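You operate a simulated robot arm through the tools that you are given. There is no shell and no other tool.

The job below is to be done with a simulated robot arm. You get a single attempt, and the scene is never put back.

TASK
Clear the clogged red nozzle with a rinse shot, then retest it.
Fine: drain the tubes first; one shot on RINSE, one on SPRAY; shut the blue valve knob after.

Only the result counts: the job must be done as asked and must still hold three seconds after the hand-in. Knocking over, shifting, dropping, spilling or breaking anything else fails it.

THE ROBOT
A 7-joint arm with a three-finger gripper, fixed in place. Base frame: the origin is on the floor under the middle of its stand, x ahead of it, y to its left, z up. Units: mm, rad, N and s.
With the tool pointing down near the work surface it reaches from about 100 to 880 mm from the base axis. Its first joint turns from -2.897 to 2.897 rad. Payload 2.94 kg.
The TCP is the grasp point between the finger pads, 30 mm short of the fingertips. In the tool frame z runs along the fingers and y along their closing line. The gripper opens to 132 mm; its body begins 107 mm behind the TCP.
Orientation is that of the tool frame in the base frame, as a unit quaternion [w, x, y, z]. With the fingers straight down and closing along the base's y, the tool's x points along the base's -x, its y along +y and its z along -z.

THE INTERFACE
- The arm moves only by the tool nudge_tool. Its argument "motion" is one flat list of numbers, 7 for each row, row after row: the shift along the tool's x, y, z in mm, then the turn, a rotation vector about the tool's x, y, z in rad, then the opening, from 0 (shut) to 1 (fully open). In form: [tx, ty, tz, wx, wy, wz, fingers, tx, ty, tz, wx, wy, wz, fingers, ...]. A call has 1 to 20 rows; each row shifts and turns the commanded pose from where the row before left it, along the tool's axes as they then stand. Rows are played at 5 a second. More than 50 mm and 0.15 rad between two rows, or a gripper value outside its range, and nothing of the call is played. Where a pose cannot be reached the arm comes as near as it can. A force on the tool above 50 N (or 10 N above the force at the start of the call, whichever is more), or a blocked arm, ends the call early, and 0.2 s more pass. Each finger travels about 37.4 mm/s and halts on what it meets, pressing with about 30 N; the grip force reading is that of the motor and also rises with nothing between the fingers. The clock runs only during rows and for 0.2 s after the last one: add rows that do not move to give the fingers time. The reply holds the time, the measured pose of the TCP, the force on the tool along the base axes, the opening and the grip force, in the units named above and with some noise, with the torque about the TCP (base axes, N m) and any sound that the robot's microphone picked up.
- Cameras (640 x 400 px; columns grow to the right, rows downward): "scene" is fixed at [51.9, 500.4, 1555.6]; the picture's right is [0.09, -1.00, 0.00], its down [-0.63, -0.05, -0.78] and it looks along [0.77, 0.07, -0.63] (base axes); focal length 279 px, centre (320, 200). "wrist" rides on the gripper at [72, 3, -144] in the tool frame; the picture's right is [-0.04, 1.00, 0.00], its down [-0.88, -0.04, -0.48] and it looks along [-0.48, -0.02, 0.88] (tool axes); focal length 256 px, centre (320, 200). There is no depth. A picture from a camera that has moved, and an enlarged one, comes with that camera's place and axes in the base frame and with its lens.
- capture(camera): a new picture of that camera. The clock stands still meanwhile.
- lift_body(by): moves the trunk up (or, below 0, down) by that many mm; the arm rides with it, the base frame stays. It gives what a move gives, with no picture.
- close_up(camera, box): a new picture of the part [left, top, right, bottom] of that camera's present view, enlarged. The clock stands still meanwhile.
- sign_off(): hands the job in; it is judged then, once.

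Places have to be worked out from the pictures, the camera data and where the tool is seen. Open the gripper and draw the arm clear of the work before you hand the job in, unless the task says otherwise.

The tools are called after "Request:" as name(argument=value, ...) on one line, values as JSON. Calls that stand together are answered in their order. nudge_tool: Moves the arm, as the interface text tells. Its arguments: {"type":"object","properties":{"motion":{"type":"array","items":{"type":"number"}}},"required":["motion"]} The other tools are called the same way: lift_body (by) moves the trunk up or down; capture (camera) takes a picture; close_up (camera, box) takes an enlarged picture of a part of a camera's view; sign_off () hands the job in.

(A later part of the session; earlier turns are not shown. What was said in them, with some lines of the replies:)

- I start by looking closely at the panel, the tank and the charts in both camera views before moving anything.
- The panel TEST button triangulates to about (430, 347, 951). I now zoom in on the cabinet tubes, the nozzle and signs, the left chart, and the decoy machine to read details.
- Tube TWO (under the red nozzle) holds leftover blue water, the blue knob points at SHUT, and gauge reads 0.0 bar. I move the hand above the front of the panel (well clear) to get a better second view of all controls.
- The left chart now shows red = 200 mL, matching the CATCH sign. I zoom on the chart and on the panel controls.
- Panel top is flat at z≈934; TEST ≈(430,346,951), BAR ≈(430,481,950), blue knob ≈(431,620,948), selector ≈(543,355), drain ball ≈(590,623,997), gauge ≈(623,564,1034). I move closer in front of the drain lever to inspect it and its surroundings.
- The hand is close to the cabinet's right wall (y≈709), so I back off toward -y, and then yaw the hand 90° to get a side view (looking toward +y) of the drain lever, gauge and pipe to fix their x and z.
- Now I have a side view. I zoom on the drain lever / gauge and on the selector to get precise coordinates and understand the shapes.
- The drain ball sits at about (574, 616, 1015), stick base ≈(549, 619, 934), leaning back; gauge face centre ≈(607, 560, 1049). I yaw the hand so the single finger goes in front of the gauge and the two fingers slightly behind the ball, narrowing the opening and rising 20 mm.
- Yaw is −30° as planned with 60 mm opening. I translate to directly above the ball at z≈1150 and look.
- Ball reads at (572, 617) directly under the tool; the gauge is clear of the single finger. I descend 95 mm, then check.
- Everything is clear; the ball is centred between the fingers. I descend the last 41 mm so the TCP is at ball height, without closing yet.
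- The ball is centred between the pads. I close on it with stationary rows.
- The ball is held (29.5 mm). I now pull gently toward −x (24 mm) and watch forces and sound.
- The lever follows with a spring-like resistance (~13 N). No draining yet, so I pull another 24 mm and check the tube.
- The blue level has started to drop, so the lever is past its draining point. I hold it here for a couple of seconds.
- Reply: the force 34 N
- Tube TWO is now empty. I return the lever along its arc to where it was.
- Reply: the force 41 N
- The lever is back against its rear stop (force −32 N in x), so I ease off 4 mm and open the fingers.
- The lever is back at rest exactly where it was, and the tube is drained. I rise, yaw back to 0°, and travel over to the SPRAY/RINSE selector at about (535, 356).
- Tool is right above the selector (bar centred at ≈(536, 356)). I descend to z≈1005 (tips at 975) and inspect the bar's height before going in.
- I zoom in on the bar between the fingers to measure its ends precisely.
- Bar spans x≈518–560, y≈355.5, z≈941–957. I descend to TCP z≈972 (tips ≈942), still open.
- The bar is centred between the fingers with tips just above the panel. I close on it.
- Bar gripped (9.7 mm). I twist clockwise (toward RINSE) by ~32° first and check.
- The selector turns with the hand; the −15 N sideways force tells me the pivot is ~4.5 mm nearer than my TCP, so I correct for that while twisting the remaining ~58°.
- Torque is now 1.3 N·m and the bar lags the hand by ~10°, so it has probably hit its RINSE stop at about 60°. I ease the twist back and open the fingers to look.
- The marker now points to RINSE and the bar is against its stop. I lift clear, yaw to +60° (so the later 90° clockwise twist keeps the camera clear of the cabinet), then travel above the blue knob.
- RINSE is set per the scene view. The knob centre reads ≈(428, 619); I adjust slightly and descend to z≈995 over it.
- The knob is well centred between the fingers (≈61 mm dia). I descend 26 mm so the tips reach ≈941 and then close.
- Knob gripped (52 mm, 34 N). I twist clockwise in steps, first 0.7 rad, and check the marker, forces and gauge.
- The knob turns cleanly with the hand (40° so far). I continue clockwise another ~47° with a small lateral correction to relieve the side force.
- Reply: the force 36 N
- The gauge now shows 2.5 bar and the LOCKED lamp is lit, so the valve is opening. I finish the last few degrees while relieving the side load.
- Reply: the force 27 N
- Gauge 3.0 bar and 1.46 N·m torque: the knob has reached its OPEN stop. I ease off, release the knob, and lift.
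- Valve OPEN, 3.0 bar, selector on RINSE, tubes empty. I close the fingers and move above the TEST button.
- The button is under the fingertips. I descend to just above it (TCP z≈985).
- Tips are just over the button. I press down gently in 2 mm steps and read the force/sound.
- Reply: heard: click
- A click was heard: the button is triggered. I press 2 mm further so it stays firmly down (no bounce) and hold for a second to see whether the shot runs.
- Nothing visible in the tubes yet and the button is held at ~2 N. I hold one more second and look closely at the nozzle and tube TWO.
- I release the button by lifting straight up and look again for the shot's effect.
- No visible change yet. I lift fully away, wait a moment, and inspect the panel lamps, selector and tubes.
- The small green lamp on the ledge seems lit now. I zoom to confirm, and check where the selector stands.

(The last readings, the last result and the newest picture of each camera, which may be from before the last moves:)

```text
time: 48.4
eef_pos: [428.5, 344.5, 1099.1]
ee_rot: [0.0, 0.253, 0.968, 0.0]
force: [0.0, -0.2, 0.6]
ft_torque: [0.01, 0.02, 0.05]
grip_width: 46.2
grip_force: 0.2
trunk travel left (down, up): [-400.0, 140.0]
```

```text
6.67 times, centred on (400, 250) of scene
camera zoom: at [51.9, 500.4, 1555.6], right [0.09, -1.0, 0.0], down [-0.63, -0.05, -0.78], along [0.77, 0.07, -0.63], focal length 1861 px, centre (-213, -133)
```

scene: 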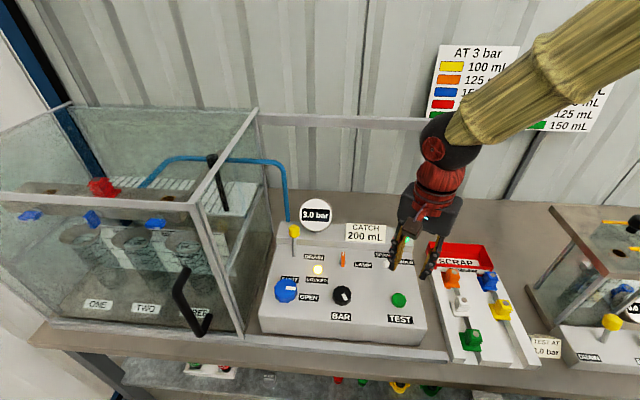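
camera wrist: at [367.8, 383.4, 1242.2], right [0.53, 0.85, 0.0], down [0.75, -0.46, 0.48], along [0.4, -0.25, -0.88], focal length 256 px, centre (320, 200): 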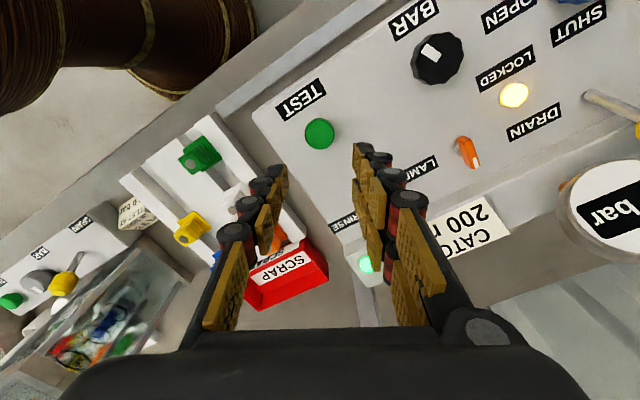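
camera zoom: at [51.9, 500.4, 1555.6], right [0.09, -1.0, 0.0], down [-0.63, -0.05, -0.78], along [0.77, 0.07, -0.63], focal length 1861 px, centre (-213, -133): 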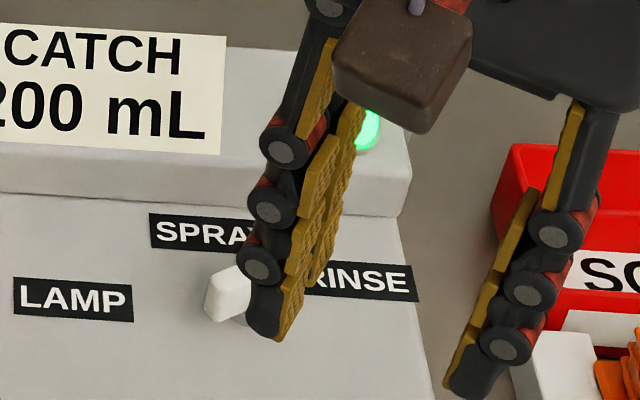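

The green lamp is lit, meaning the shot registered. I wait two more seconds to see whether it stays lit (done) or goes out (shot in progress), before touching the selector.

Request:
nudge_tool(motion=[0, 0, 0, 0, 0, 0, 0.35, 0, 0, 0, 0, 0, 0, 0.35, 0, 0, 0, 0, 0, 0, 0.35, 0, 0, 0, 0, 0, 0, 0.35, 0, 0, 0, 0, 0, 0, 0.35, 0, 0, 0, 0, 0, 0, 0.35, 0, 0, 0, 0, 0, 0, 0.35, 0, 0, 0, 0, 0, 0, 0.35, 0, 0, 0, 0, 0, 0, 0.35, 0, 0, 0, 0, 0, 0, 0.35])

Request:
close_up(camera="wrist", box=[300, 200, 420, 300])

Request:
close_up(camera="scene", box=[70, 170, 220, 320])

```text
time: 50.6
eef_pos: [427.8, 346.5, 1099.4]
ee_rot: [0.0, 0.254, 0.967, 0.0]
force: [-1.0, 0.6, -0.1]
ft_torque: [-0.04, -0.02, -0.03]
grip_width: 46.2
grip_force: 0.0
trunk travel left (down, up): [-400.0, 140.0]
```

```text
4.00 times, centred on (360, 250) of wrist
camera zoom: at [367.9, 383.4, 1242.2], right [0.53, 0.85, 0.0], down [0.75, -0.46, 0.48], along [0.4, -0.25, -0.88], focal length 1024 px, centre (160, 0)
```

zoom: 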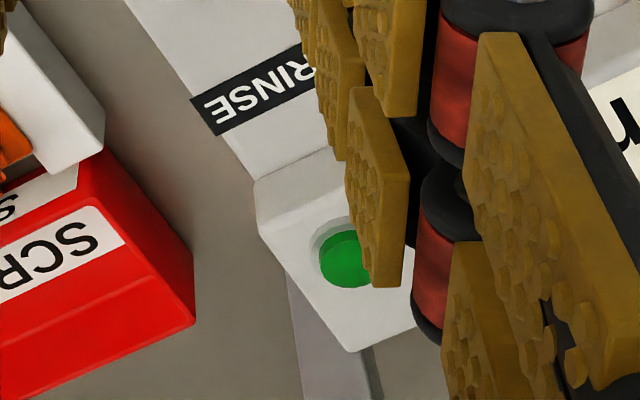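

```text
2.67 times, centred on (145, 245) of scene
camera zoom: at [51.9, 500.4, 1555.6], right [0.09, -1.0, 0.0], down [-0.63, -0.05, -0.78], along [0.77, 0.07, -0.63], focal length 744 px, centre (787, 80)
```

zoom: 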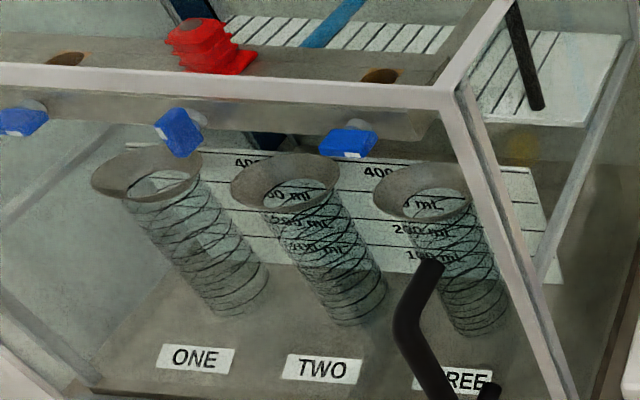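

The lamp has gone out: the rinse shot is complete (rinse water doesn't collect in the tubes). Now I yaw to −60° to match the selector bar and move above it to turn it back to SPRAY.

Request:
nudge_tool(motion=[0, 0, 0, 0, 0, 0.134, 0.35, 0, 0, 0, 0, 0, 0.134, 0.35, 0, 0, 0, 0, 0, 0.134, 0.35, 0, 0, 0, 0, 0, 0.132, 0.35, -15.6, 32.4, 0, 0, 0, 0, 0.35, -15.6, 32.4, 0, 0, 0, 0, 0.35, -15.6, 32.4, 0, 0, 0, 0, 0.35, 0, 0, 40, 0, 0, 0, 0.35, 0, 0, 40, 0, 0, 0, 0.35, 0, 0, 14, 0, 0, 0, 0.35])

Request:
close_up(camera="wrist", box=[220, 100, 420, 260])

Request:
close_up(camera="scene", box=[350, 200, 450, 280])

```text
time: 52.8
eef_pos: [535.7, 353.7, 1005.5]
ee_rot: [0.0, 0.499, 0.867, 0.001]
force: [0.0, 0.1, 0.5]
ft_torque: [0.01, 0.03, 0.0]
grip_width: 46.1
grip_force: 0.1
trunk travel left (down, up): [-400.0, 140.0]
```

```text
2.50 times, centred on (320, 180) of wrist
camera zoom: at [503.2, 417.5, 1148.0], right [0.89, 0.46, 0.0], down [0.41, -0.78, 0.48], along [0.22, -0.42, -0.88], focal length 640 px, centre (320, 250)
```

zoom: 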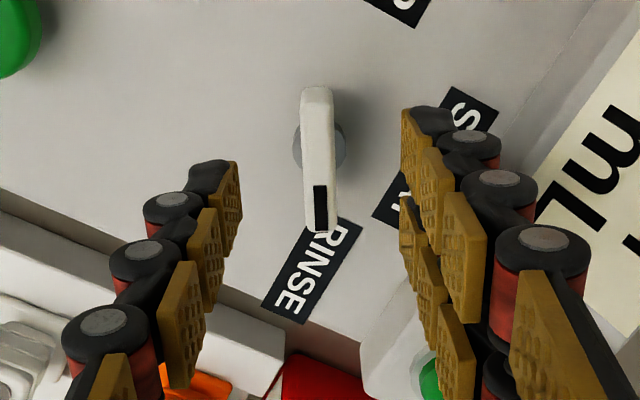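

```text
5.00 times, centred on (400, 240) of scene
camera zoom: at [51.9, 500.4, 1555.6], right [0.09, -1.0, 0.0], down [-0.63, -0.05, -0.78], along [0.77, 0.07, -0.63], focal length 1396 px, centre (-80, 0)
```

zoom: 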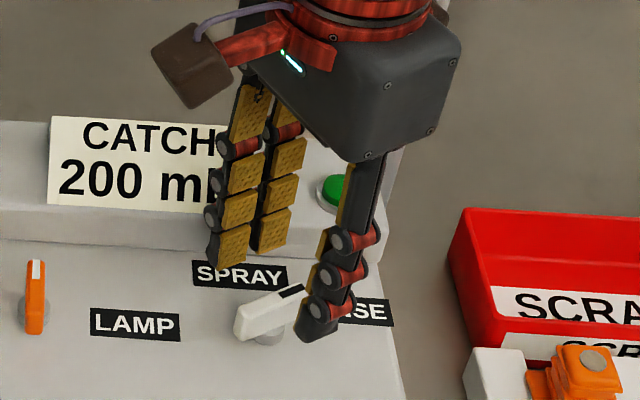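

The bar is well aligned between the fingers. I descend to z≈972 and close.

Request:
nudge_tool(motion=[0, 0, 17, 0, 0, 0, 0.35, 0, 0, 16, 0, 0, 0, 0.35, 0, 0, 0, 0, 0, 0, 0.2, 0, 0, 0, 0, 0, 0, 0.05, 0, 0, 0, 0, 0, 0, 0.0, 0, 0, 0, 0, 0, 0, 0.0, 0, 0, 0, 0, 0, 0, 0.0])

Request:
close_up(camera="wrist", box=[220, 100, 420, 260])

```text
time: 54.4
eef_pos: [535.4, 353.7, 971.1]
ee_rot: [0.0, 0.499, 0.867, 0.0]
force: [1.1, 0.5, -1.4]
ft_torque: [0.09, 0.03, 0.03]
grip_width: 9.5
grip_force: 35.1
trunk travel left (down, up): [-400.0, 140.0]
```

```text
2.50 times, centred on (320, 180) of wrist
camera zoom: at [503.2, 417.5, 1114.8], right [0.89, 0.46, 0.0], down [0.41, -0.78, 0.48], along [0.22, -0.42, -0.88], focal length 640 px, centre (320, 250)
```

zoom: 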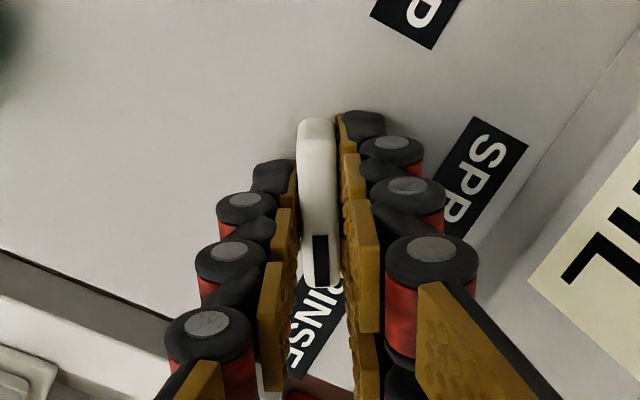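

Bar gripped with almost no side load. I twist counter-clockwise ~0.56 rad and check.

Request:
nudge_tool(motion=[0, 0, 0, 0, 0, -0.14, 0, 0, 0, 0, 0, 0, -0.14, 0, 0, 0, 0, 0, 0, -0.14, 0, 0, 0, 0, 0, 0, -0.14, 0])

Request:
close_up(camera="wrist", box=[220, 100, 420, 260])

```text
time: 55.4
eef_pos: [535.7, 354.1, 971.8]
ee_rot: [0.0, 0.239, 0.971, 0.001]
force: [4.4, 4.6, -7.8]
ft_torque: [-0.08, -0.45, 0.02]
grip_width: 9.7
grip_force: 37.1
trunk travel left (down, up): [-400.0, 140.0]
```

```text
2.50 times, centred on (320, 180) of wrist
camera zoom: at [474.9, 390.5, 1114.8], right [0.5, 0.86, 0.0], down [0.76, -0.44, 0.48], along [0.41, -0.24, -0.88], focal length 640 px, centre (320, 250)
```

zoom: 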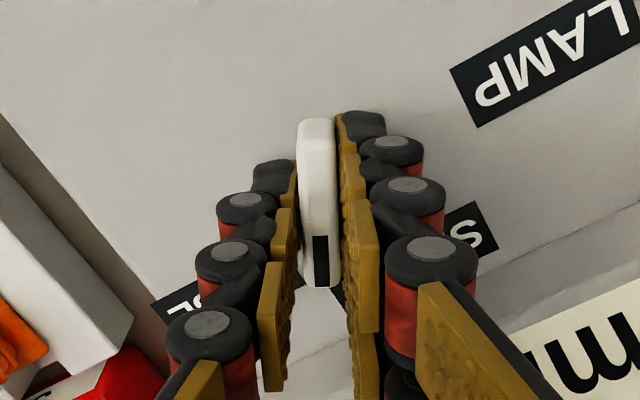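

Turning freely. I complete the remaining ~29° to the SPRAY stop.

Request:
nudge_tool(motion=[0, 0, 0, 0, 0, -0.14, 0, 0, 0, 0, 0, 0, -0.14, 0, 0, 0, 0, 0, 0, -0.14, 0, 0, 0, 0, 0, 0, -0.1, 0])

Request:
close_up(camera="wrist", box=[220, 100, 420, 260])

Request:
close_up(camera="scene", box=[350, 200, 450, 280])

```text
time: 56.4
eef_pos: [536.9, 355.8, 972.2]
ee_rot: [0.0, -0.017, 1.0, 0.0]
force: [3.8, 12.4, -8.6]
ft_torque: [0.34, -0.06, -1.34]
grip_width: 10.3
grip_force: 37.5
trunk travel left (down, up): [-400.0, 140.0]
```

```text
2.50 times, centred on (320, 180) of wrist
camera zoom: at [465.3, 355.8, 1115.0], right [0.01, 1.0, 0.0], down [0.88, -0.01, 0.48], along [0.48, 0.0, -0.88], focal length 640 px, centre (320, 250)
```

zoom: 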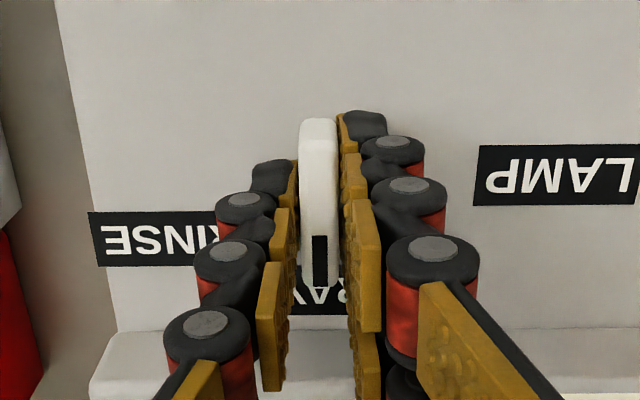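

```text
5.00 times, centred on (400, 240) of scene
camera zoom: at [51.9, 500.4, 1555.6], right [0.09, -1.0, 0.0], down [-0.63, -0.05, -0.78], along [0.77, 0.07, -0.63], focal length 1396 px, centre (-80, 0)
```

zoom: 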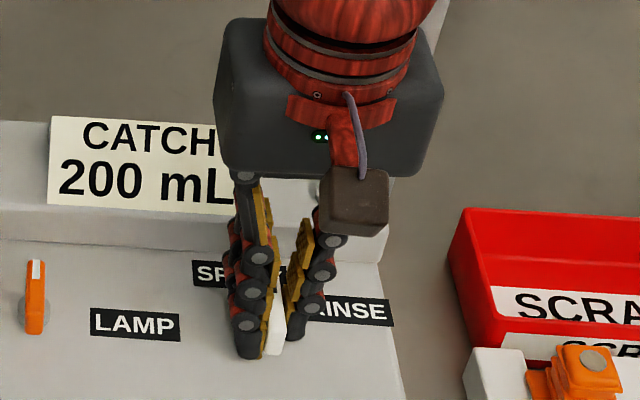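

Torque −1.3 N·m shows the SPRAY stop is reached. I ease the twist, release, and lift clear.

Request:
nudge_tool(motion=[0, 0, 0, 0, 0, 0.04, 0, 0, 0, 0, 0, 0, 0, 0.2, 0, 0, 0, 0, 0, 0, 0.35, 0, 0, 0, 0, 0, 0, 0.35, 0, 0, -40, 0, 0, 0, 0.35, 0, 0, -40, 0, 0, 0, 0.35, 0, 0, -20, 0, 0, 0, 0.35])

Request:
close_up(camera="wrist", box=[220, 80, 420, 240])

Request:
close_up(camera="scene", box=[240, 190, 440, 350])

```text
time: 58.0
eef_pos: [535.4, 353.7, 1072.4]
ee_rot: [-0.001, 0.002, 1.0, 0.0]
force: [-0.2, -0.3, 0.1]
ft_torque: [0.04, 0.01, 0.01]
grip_width: 46.3
grip_force: 0.0
trunk travel left (down, up): [-400.0, 140.0]
```

```text
2.50 times, centred on (320, 160) of wrist
camera zoom: at [463.5, 356.9, 1215.6], right [0.05, 1.0, 0.0], down [0.88, -0.04, 0.47], along [0.47, -0.02, -0.88], focal length 640 px, centre (320, 300)
```

zoom: 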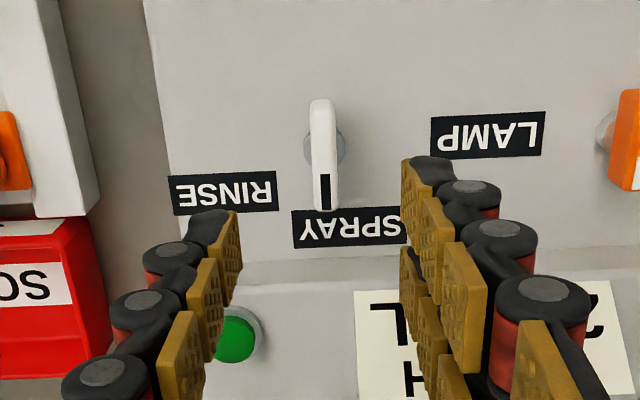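

```text
2.50 times, centred on (340, 270) of scene
camera zoom: at [51.9, 500.4, 1555.6], right [0.09, -1.0, 0.0], down [-0.63, -0.05, -0.78], along [0.77, 0.07, -0.63], focal length 698 px, centre (270, 25)
```

zoom: 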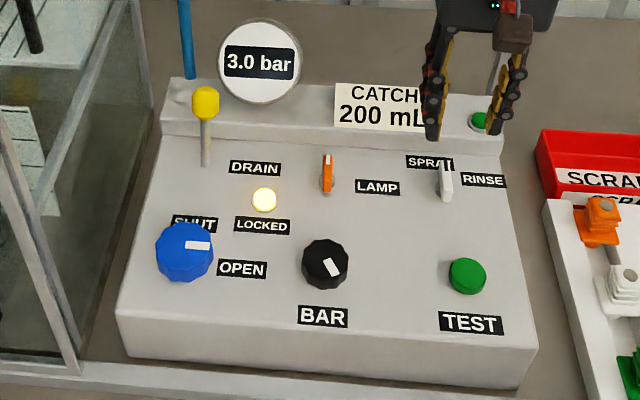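

Selector is on SPRAY, valve OPEN, 3.0 bar. I close the fingers, move over TEST again and descend to just above it.

Request:
nudge_tool(motion=[35.6, -2.6, 0, 0, 0, 0, 0.1, 35.6, -2.6, 0, 0, 0, 0, 0, 35.6, -2.6, 0, 0, 0, 0, 0, 0, 0, 30, 0, 0, 0, 0, 0, 0, 30, 0, 0, 0, 0, 0, 0, 20, 0, 0, 0, 0])

Request:
close_up(camera="wrist", box=[240, 80, 400, 200])

Request:
close_up(camera="scene", box=[340, 220, 460, 340])

```text
time: 59.4
eef_pos: [430.2, 346.5, 992.8]
ee_rot: [-0.001, 0.002, 1.0, 0.001]
force: [-0.5, 0.2, 0.9]
ft_torque: [0.02, 0.01, 0.0]
grip_width: 0.0
grip_force: 28.6
trunk travel left (down, up): [-400.0, 140.0]
```

```text
3.33 times, centred on (320, 140) of wrist
camera zoom: at [358.1, 350.4, 1135.1], right [0.05, 1.0, 0.0], down [0.88, -0.04, 0.48], along [0.48, -0.02, -0.88], focal length 853 px, centre (320, 400)
```

zoom: 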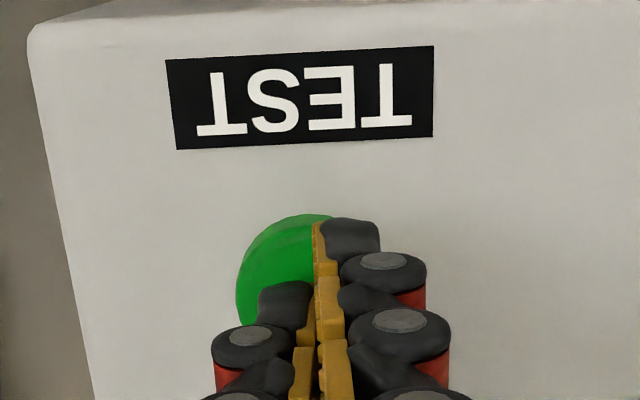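

```text
3.33 times, centred on (400, 280) of scene
camera zoom: at [51.9, 500.4, 1555.6], right [0.09, -1.0, 0.0], down [-0.63, -0.05, -0.78], along [0.77, 0.07, -0.63], focal length 930 px, centre (53, -67)
```

zoom: 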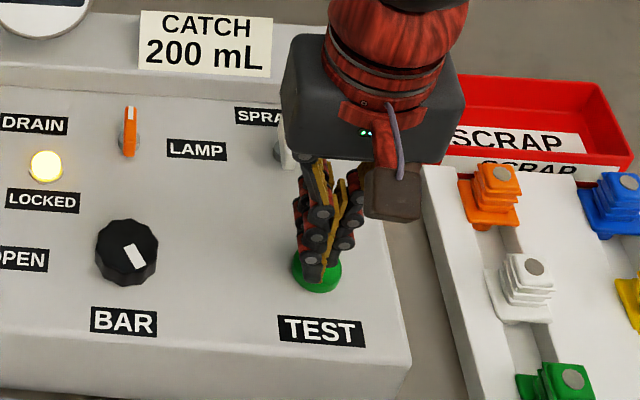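

The tips are right over TEST. One smooth press to the same depth as before (z≈979.5), a short hold, then lift straight off.

Request:
nudge_tool(motion=[0, 0, 5, 0, 0, 0, 0, 0, 0, 5, 0, 0, 0, 0, 0, 0, 3.5, 0, 0, 0, 0, 0, 0, 0, 0, 0, 0, 0])

Request:
close_up(camera="scene", box=[70, 170, 220, 320])

```text
time: 60.4
eef_pos: [428.9, 347.4, 980.7]
ee_rot: [-0.001, 0.003, 1.0, 0.0]
force: [0.2, 0.4, 6.1]
ft_torque: [-0.02, -0.01, 0.01]
grip_width: 6.0
grip_force: 28.7
trunk travel left (down, up): [-400.0, 140.0]
heard: click
```

```text
2.67 times, centred on (145, 245) of scene
camera zoom: at [51.9, 500.4, 1555.6], right [0.09, -1.0, 0.0], down [-0.63, -0.05, -0.78], along [0.77, 0.07, -0.63], focal length 744 px, centre (787, 80)
```

zoom: 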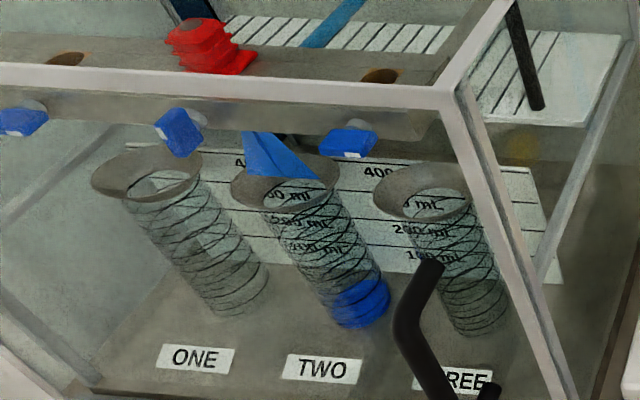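

Click heard, and a full spray fan now fills tube TWO. I lift straight off the button and let the shot finish.

Request:
nudge_tool(motion=[0, 0, -20, 0, 0, 0, 0, 0, 0, -40, 0, 0, 0, 0, 0, 0, -40, 0, 0, 0, 0, 0, 0, 0, 0, 0, 0, 0.2, 0, 0, 0, 0, 0, 0, 0.4, 0, 0, 0, 0, 0, 0, 0.65, 0, 0, 0, 0, 0, 0, 0.65, 0, 0, 0, 0, 0, 0, 0.65, 0, 0, 0, 0, 0, 0, 0.65, 0, 0, 0, 0, 0, 0, 0.65])

Request:
close_up(camera="scene", box=[70, 170, 220, 320])

Request:
close_up(camera="scene", box=[240, 190, 440, 350])

```text
time: 62.6
eef_pos: [428.6, 346.5, 1079.3]
ee_rot: [0.0, 0.003, 1.0, 0.0]
force: [-0.4, -0.5, -0.7]
ft_torque: [-0.03, 0.02, 0.01]
grip_width: 85.6
grip_force: 0.0
trunk travel left (down, up): [-400.0, 140.0]
```

```text
2.67 times, centred on (145, 245) of scene
camera zoom: at [51.9, 500.4, 1555.6], right [0.09, -1.0, 0.0], down [-0.63, -0.05, -0.78], along [0.77, 0.07, -0.63], focal length 744 px, centre (787, 80)
```

zoom: 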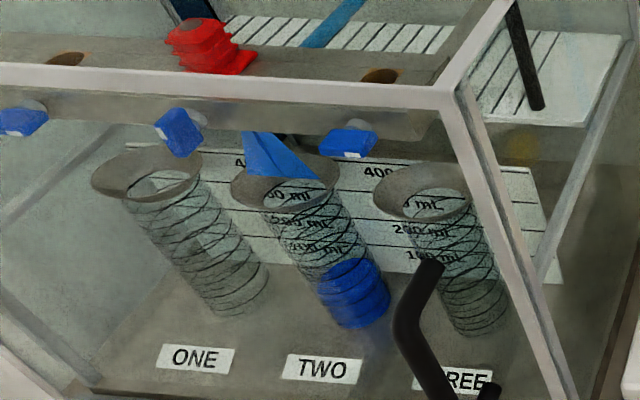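

```text
2.50 times, centred on (340, 270) of scene
camera zoom: at [51.9, 500.4, 1555.6], right [0.09, -1.0, 0.0], down [-0.63, -0.05, -0.78], along [0.77, 0.07, -0.63], focal length 698 px, centre (270, 25)
```

zoom: 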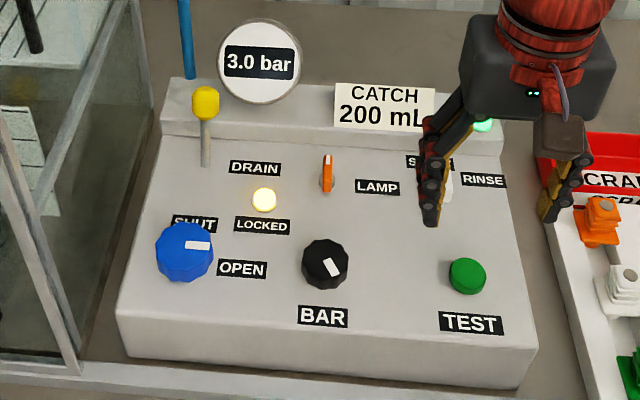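

The spray is still running (green lamp lit). I wait for it to finish before touching the valve.

Request:
nudge_tool(motion=[0, 0, 0, 0, 0, 0, 0.65, 0, 0, 0, 0, 0, 0, 0.65, 0, 0, 0, 0, 0, 0, 0.65, 0, 0, 0, 0, 0, 0, 0.65, 0, 0, 0, 0, 0, 0, 0.65, 0, 0, 0, 0, 0, 0, 0.65, 0, 0, 0, 0, 0, 0, 0.65, 0, 0, 0, 0, 0, 0, 0.65, 0, 0, 0, 0, 0, 0, 0.65, 0, 0, 0, 0, 0, 0, 0.65, 0, 0, 0, 0, 0, 0, 0.65, 0, 0, 0, 0, 0, 0, 0.65, 0, 0, 0, 0, 0, 0, 0.65, 0, 0, 0, 0, 0, 0, 0.65, 0, 0, 0, 0, 0, 0, 0.65])

Request:
close_up(camera="scene", box=[70, 170, 220, 320])

Request:
close_up(camera="scene", box=[240, 190, 440, 350])

```text
time: 65.8
eef_pos: [429.3, 347.2, 1079.6]
ee_rot: [0.0, 0.002, 1.0, 0.0]
force: [-0.1, 0.2, 0.2]
ft_torque: [-0.01, -0.02, -0.04]
grip_width: 85.8
grip_force: 0.0
trunk travel left (down, up): [-400.0, 140.0]
```

```text
2.67 times, centred on (145, 245) of scene
camera zoom: at [51.9, 500.4, 1555.6], right [0.09, -1.0, 0.0], down [-0.63, -0.05, -0.78], along [0.77, 0.07, -0.63], focal length 744 px, centre (787, 80)
```

zoom: 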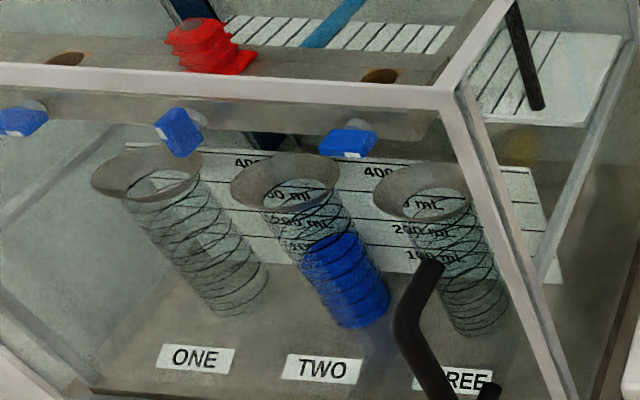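

```text
2.50 times, centred on (340, 270) of scene
camera zoom: at [51.9, 500.4, 1555.6], right [0.09, -1.0, 0.0], down [-0.63, -0.05, -0.78], along [0.77, 0.07, -0.63], focal length 698 px, centre (270, 25)
```

zoom: 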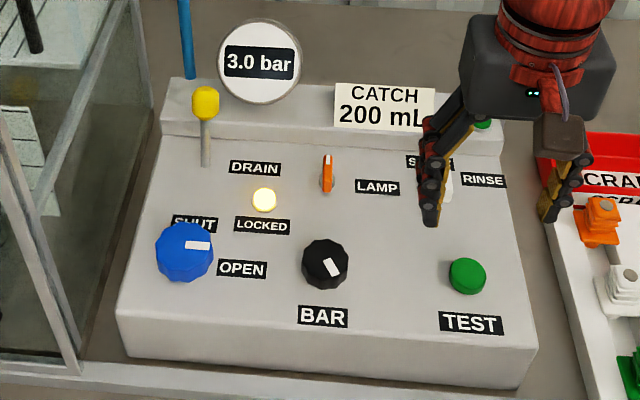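

The shot is finished: lamp out, and tube TWO is filled well above its earlier clogged level. Now I go shut the blue valve; from the earlier side forces I refine its pivot to ≈(425.3, 616.6), and approach it at yaw −30°.

Request:
nudge_tool(motion=[0, 0, -10, 0, 0, 0.131, 0.65, 0, 0, 0, 0, 0, 0.131, 0.65, 0, 0, 0, 0, 0, 0.131, 0.65, 0, 0, 0, 0, 0, 0.131, 0.65, 23.03, 38.55, 0, 0, 0, 0, 0.65, 23.03, 38.55, 0, 0, 0, 0, 0.65, 23.03, 38.55, 0, 0, 0, 0, 0.65, 23.03, 38.55, 0, 0, 0, 0, 0.65, 23.03, 38.55, 0, 0, 0, 0, 0.65, 23.03, 38.55, 0, 0, 0, 0, 0.65])

Request:
capture(camera="wrist")

Request:
close_up(camera="scene", box=[70, 170, 220, 320])

```text
time: 68.0
eef_pos: [426.5, 616.8, 1087.8]
ee_rot: [-0.001, 0.262, 0.965, -0.001]
force: [-0.1, -0.1, -0.8]
ft_torque: [-0.06, 0.04, 0.0]
grip_width: 85.9
grip_force: 0.0
trunk travel left (down, up): [-400.0, 140.0]
```

```text
taken
camera wrist: at [367.0, 656.0, 1231.5], right [0.54, 0.84, 0.0], down [0.74, -0.48, 0.48], along [0.4, -0.26, -0.88], focal length 256 px, centre (320, 200)
```

wrist: 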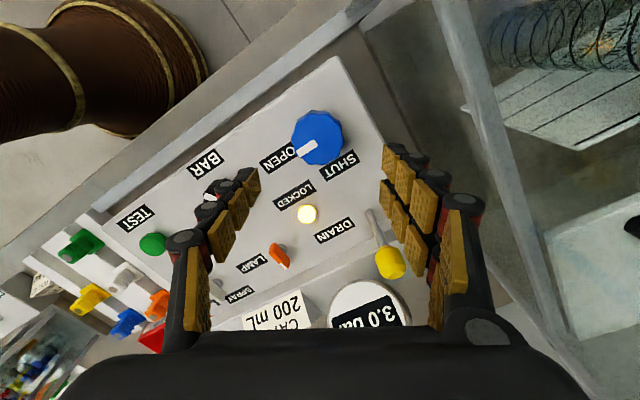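

```text
2.67 times, centred on (145, 245) of scene
camera zoom: at [51.9, 500.4, 1555.6], right [0.09, -1.0, 0.0], down [-0.63, -0.05, -0.78], along [0.77, 0.07, -0.63], focal length 744 px, centre (787, 80)
```

zoom: 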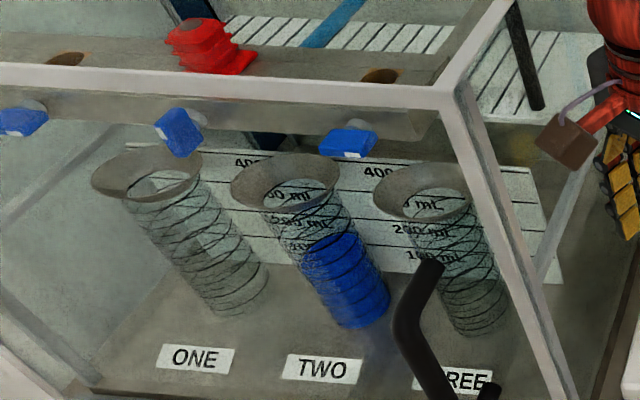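

I descend over the knob to z≈997 and check centring.

Request:
nudge_tool(motion=[1, -0.5, 35, 0, 0, 0, 0.65, 0, 0, 35, 0, 0, 0, 0.65, 0, 0, 21, 0, 0, 0, 0.65])

Request:
close_up(camera="wrist", box=[220, 100, 420, 260])

```text
time: 68.8
eef_pos: [426.3, 616.4, 997.9]
ee_rot: [0.001, 0.263, 0.965, -0.001]
force: [-0.2, 0.0, 1.0]
ft_torque: [-0.03, 0.01, 0.02]
grip_width: 85.8
grip_force: 0.0
trunk travel left (down, up): [-400.0, 140.0]
```

```text
2.50 times, centred on (320, 180) of wrist
camera zoom: at [366.5, 655.9, 1141.1], right [0.54, 0.84, 0.0], down [0.74, -0.48, 0.48], along [0.4, -0.26, -0.88], focal length 640 px, centre (320, 250)
```

zoom: 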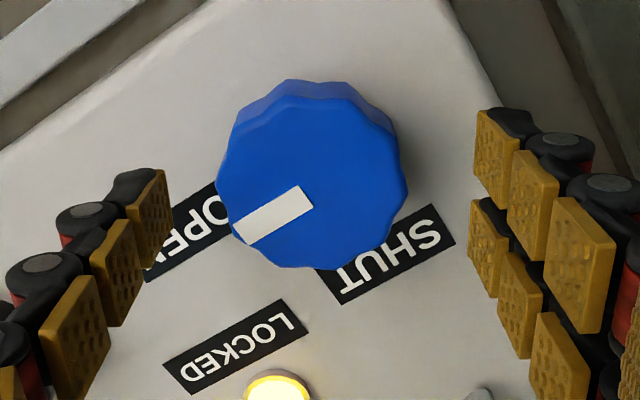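

The knob sits slightly toward the single finger, so I shift about 1.5 mm that way, descend to z≈970 and close.

Request:
nudge_tool(motion=[-1, -1.5, 14, 0, 0, 0, 0.65, 0, 0, 13.5, 0, 0, 0, 0.65, 0, 0, 0, 0, 0, 0, 0.55, 0, 0, 0, 0, 0, 0, 0.45, 0, 0, 0, 0, 0, 0, 0.35, 0, 0, 0, 0, 0, 0, 0.35, 0, 0, 0, 0, 0, 0, 0.35])

Request:
close_up(camera="wrist", box=[220, 100, 420, 260])

```text
time: 70.4
eef_pos: [426.1, 615.0, 970.5]
ee_rot: [0.0, 0.263, 0.965, 0.001]
force: [1.5, 1.8, -0.2]
ft_torque: [0.05, -0.1, 0.01]
grip_width: 52.1
grip_force: 36.9
trunk travel left (down, up): [-400.0, 140.0]
```

```text
2.50 times, centred on (320, 180) of wrist
camera zoom: at [366.1, 653.3, 1113.6], right [0.54, 0.84, 0.0], down [0.74, -0.48, 0.48], along [0.4, -0.26, -0.88], focal length 640 px, centre (320, 250)
```

zoom: 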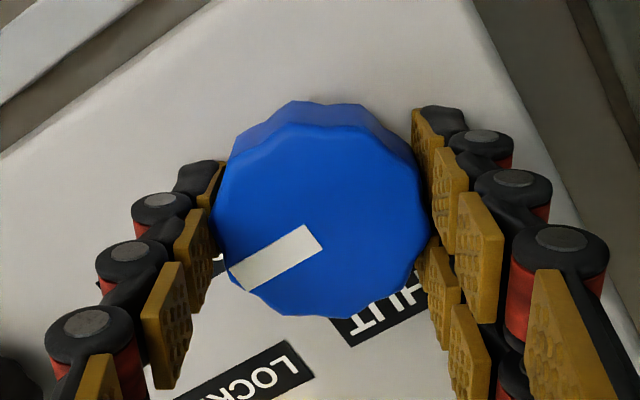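

Gripped with nearly no side force. I turn counter-clockwise 0.7 rad toward SHUT and check loads.

Request:
nudge_tool(motion=[0, 0, 0, 0, 0, -0.14, 0.35, 0, 0, 0, 0, 0, -0.14, 0.35, 0, 0, 0, 0, 0, -0.14, 0.35, 0, 0, 0, 0, 0, -0.14, 0.35, 0, 0, 0, 0, 0, -0.14, 0.35])

Request:
close_up(camera="scene", box=[240, 190, 360, 310])

```text
time: 71.6
eef_pos: [425.8, 614.9, 971.7]
ee_rot: [0.001, -0.086, 0.996, 0.0]
force: [4.7, 8.5, 0.2]
ft_torque: [0.18, 0.19, -0.03]
grip_width: 51.5
grip_force: 44.9
trunk travel left (down, up): [-400.0, 140.0]
```

```text
3.33 times, centred on (300, 250) of scene
camera zoom: at [51.9, 500.4, 1555.6], right [0.09, -1.0, 0.0], down [-0.63, -0.05, -0.78], along [0.77, 0.07, -0.63], focal length 930 px, centre (387, 33)
```

zoom: 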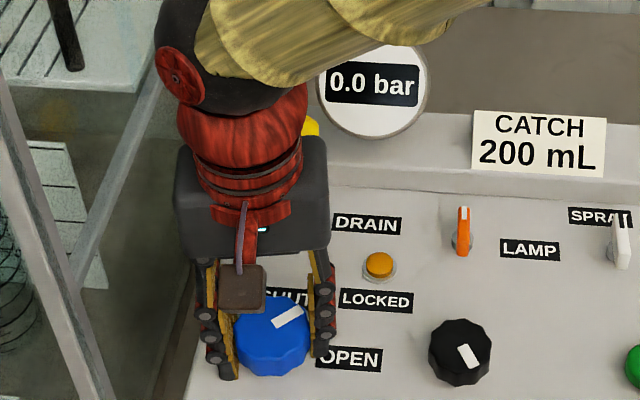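

Pressure is already 0.0 bar and the LOCKED lamp is off. I continue the turn to the SHUT stop.

Request:
nudge_tool(motion=[0, 0, 0, 0, 0, -0.14, 0.35, 0, 0, 0, 0, 0, -0.14, 0.35, 0, 0, 0, 0, 0, -0.14, 0.35, 0, 0, 0, 0, 0, -0.14, 0.35, 0, 0, 0, 0, 0, -0.14, 0.35, 0, 0, 0, 0, 0, -0.12, 0.35])

Request:
close_up(camera="wrist", box=[220, 100, 420, 260])

Request:
close_up(camera="scene", box=[240, 190, 360, 310])

```text
time: 73.0
eef_pos: [425.9, 615.8, 970.7]
ee_rot: [0.001, -0.475, 0.88, 0.0]
force: [2.5, 16.1, 1.9]
ft_torque: [0.6, 0.16, 0.0]
grip_width: 51.4
grip_force: 45.1
trunk travel left (down, up): [-400.0, 140.0]
```

```text
2.50 times, centred on (320, 180) of wrist
camera zoom: at [384.5, 557.1, 1113.5], right [-0.81, 0.58, 0.0], down [0.51, 0.71, 0.48], along [0.28, 0.39, -0.88], focal length 640 px, centre (320, 250)
```

zoom: 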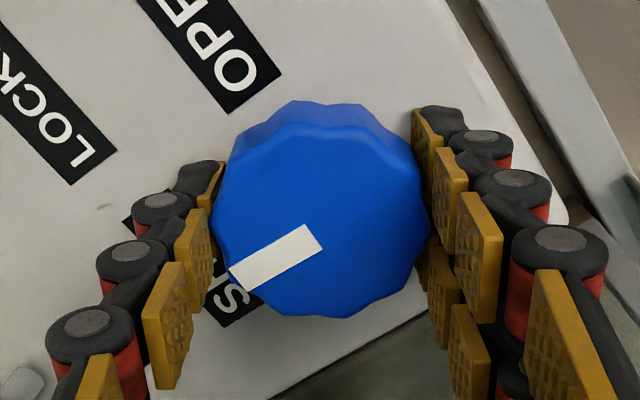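

```text
3.33 times, centred on (300, 250) of scene
camera zoom: at [51.9, 500.4, 1555.6], right [0.09, -1.0, 0.0], down [-0.63, -0.05, -0.78], along [0.77, 0.07, -0.63], focal length 930 px, centre (387, 33)
```

zoom: 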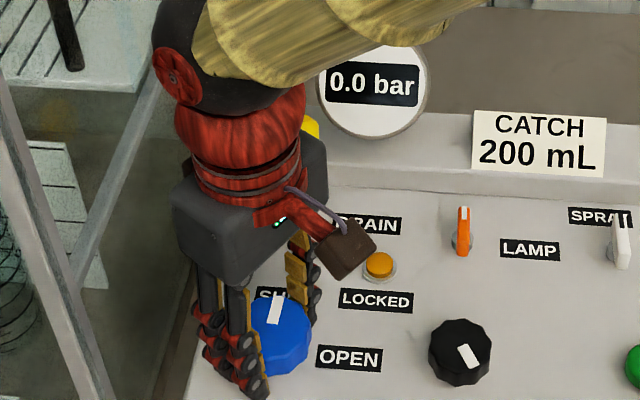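

No stop torque yet (about 87° turned). I add the last ~4–5° until the stop is felt.

Request:
nudge_tool(motion=[0, 0, 0, 0, 0, -0.04, 0.35, 0, 0, 0, 0, 0, -0.04, 0.35])

Request:
close_up(camera="scene", box=[240, 190, 360, 310])

```text
time: 73.6
eef_pos: [426.2, 616.4, 970.5]
ee_rot: [0.001, -0.509, 0.861, 0.001]
force: [1.2, 21.5, 2.3]
ft_torque: [0.55, 0.15, -1.12]
grip_width: 51.5
grip_force: 45.1
trunk travel left (down, up): [-400.0, 140.0]
```

```text
3.33 times, centred on (300, 250) of scene
camera zoom: at [51.9, 500.4, 1555.6], right [0.09, -1.0, 0.0], down [-0.63, -0.05, -0.78], along [0.77, 0.07, -0.63], focal length 930 px, centre (387, 33)
```

zoom: 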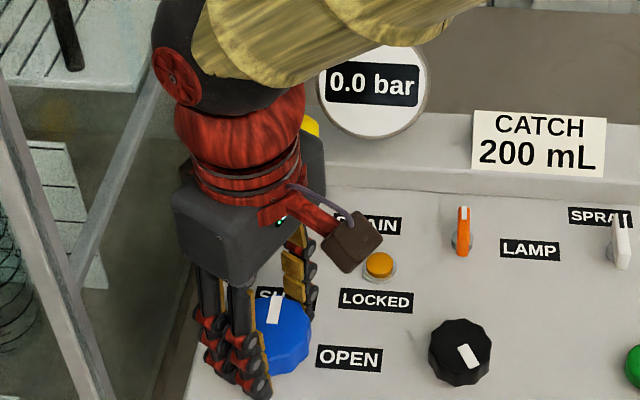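

The SHUT stop is reached (−1.1 N·m). I relax the twist very slightly, open the fingers and lift straight up.

Request:
nudge_tool(motion=[0, 0, 0, 0, 0, 0.02, 0.35, 0, 0, 0, 0, 0, 0, 0.5, 0, 0, 0, 0, 0, 0, 0.65, 0, 0, 0, 0, 0, 0, 0.65, 0, 0, -40, 0, 0, 0, 0.65, 0, 0, -40, 0, 0, 0, 0.65, 0, 0, -40, 0, 0, 0, 0.65])

Request:
capture(camera="wrist")

Request:
close_up(camera="scene", box=[240, 190, 440, 350])

```text
time: 75.2
eef_pos: [425.1, 611.9, 1091.5]
ee_rot: [-0.001, -0.501, 0.866, 0.0]
force: [0.2, 0.1, -0.6]
ft_torque: [0.07, -0.01, 0.03]
grip_width: 85.9
grip_force: 0.0
trunk travel left (down, up): [-400.0, 140.0]
```

```text
taken
camera wrist: at [387.8, 551.3, 1234.7], right [-0.84, 0.54, 0.0], down [0.47, 0.74, 0.47], along [0.25, 0.4, -0.88], focal length 256 px, centre (320, 200)
```

wrist: 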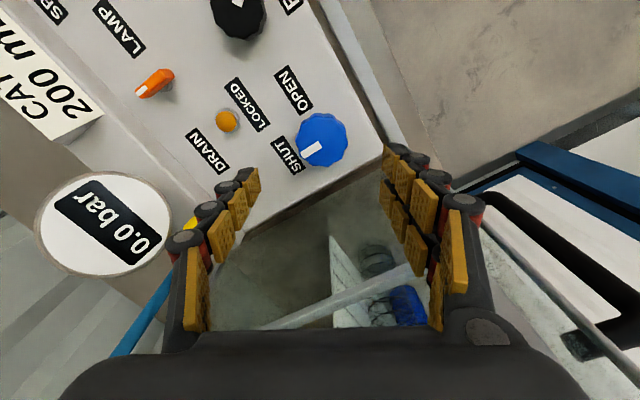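

```text
2.50 times, centred on (340, 270) of scene
camera zoom: at [51.9, 500.4, 1555.6], right [0.09, -1.0, 0.0], down [-0.63, -0.05, -0.78], along [0.77, 0.07, -0.63], focal length 698 px, centre (270, 25)
```

zoom: 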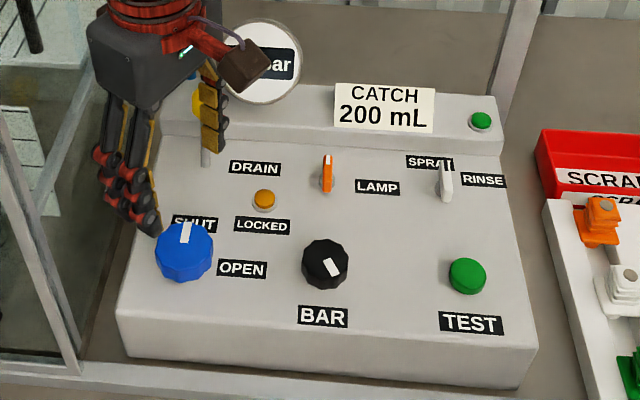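

The knob is back exactly at SHUT, gauge 0.0 bar, lamps off, selector on SPRAY, drain lever at rest. I withdraw the arm up and away from the panel.

Request:
nudge_tool(motion=[0, 0, -40, 0, 0, 0, 0.65, 0, 0, -40, 0, 0, 0, 0.65, 0, 0, -40, 0, 0, 0, 0.65, 35, -25, 0, 0, 0, 0, 0.65, 35, -25, 0, 0, 0, 0, 0.65, 35, -25, 0, 0, 0, 0, 0.8, 35, -25, 0, 0, 0, 0, 1, 35, -25, 0, 0, 0, 0, 1, 35, -25, 0, 0, 0, 0, 1, 35, -25, 0, 0, 0, 0, 1])

Request:
capture(camera="scene")

Request:
close_up(camera="scene", box=[70, 170, 220, 320])

Request:
close_up(camera="scene", box=[250, 190, 450, 350])

```text
time: 77.4
eef_pos: [455.2, 311.1, 1211.1]
ee_rot: [0.0, -0.502, 0.865, 0.0]
force: [0.0, -0.7, 0.0]
ft_torque: [-0.01, -0.03, 0.0]
grip_width: 131.8
grip_force: 0.1
trunk travel left (down, up): [-400.0, 140.0]
```

```text
taken
```

scene: 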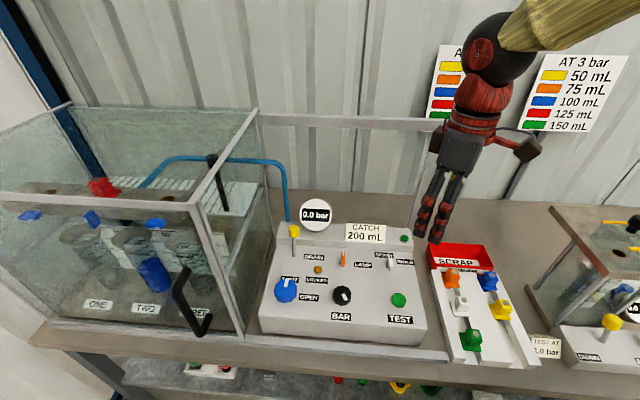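

```text
2.67 times, centred on (145, 245) of scene
camera zoom: at [51.9, 500.4, 1555.6], right [0.09, -1.0, 0.0], down [-0.63, -0.05, -0.78], along [0.77, 0.07, -0.63], focal length 744 px, centre (787, 80)
```

zoom: 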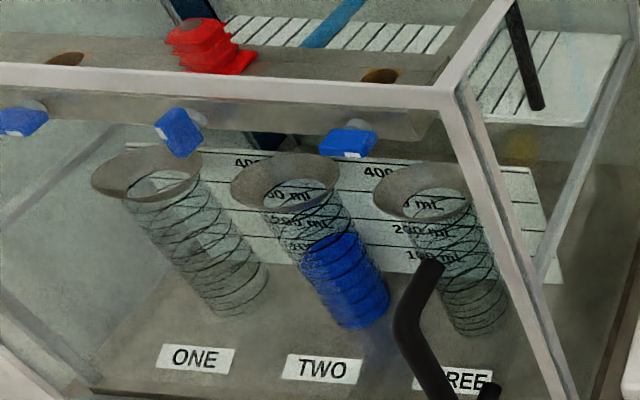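

```text
2.50 times, centred on (350, 270) of scene
camera zoom: at [51.9, 500.4, 1555.6], right [0.09, -1.0, 0.0], down [-0.63, -0.05, -0.78], along [0.77, 0.07, -0.63], focal length 698 px, centre (245, 25)
```

zoom: 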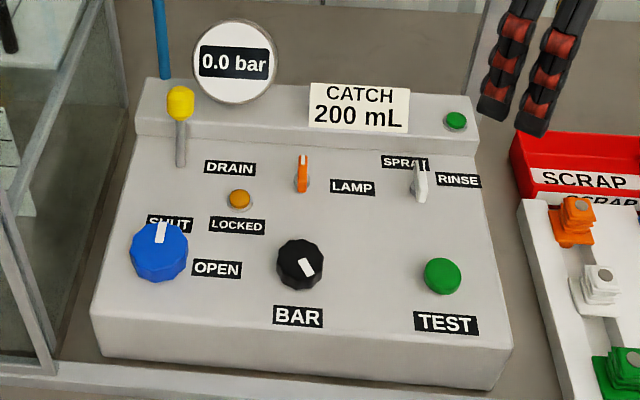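

All is as asked: tubes drained first, one RINSE shot, one full SPRAY shot caught in tube TWO, blue valve SHUT (0.0 bar), lever and selector at rest, gripper open and clear. I hand the job in.

Request:
sign_off()

```text
The job is handed in.
```

The rinse and retest of the red nozzle are done, and I've handed the job in. I don't have the result of the judging.

1. **Drained first:** I held the DRAIN lever until tube TWO was empty, then put it back where it was.
2. **Rinse shot:** with the selector on RINSE and the blue valve open at 3.0 bar, I pressed TEST once. The green lamp lit and went out. No water collected in the tubes.
3. **Retest:** with the selector back on SPRAY, I pressed TEST once. The nozzle sprayed a full fan into tube TWO, and I let it finish. The tube ended clearly fuller than before. The level looks close to the 200 mL on the CATCH sign, but I judged it by eye through the glass and couldn't read it exactly.
4. **Valve shut:** I turned the blue knob to its SHUT stop. The gauge reads 0.0 bar and the LOCKED lamp is off.

I left the BAR knob alone, since the pressure came up at 3.0 bar with the valve open. The selector is back on SPRAY, where it started. The gripper is open and clear of the panel, and in the last pictures nothing else had moved.
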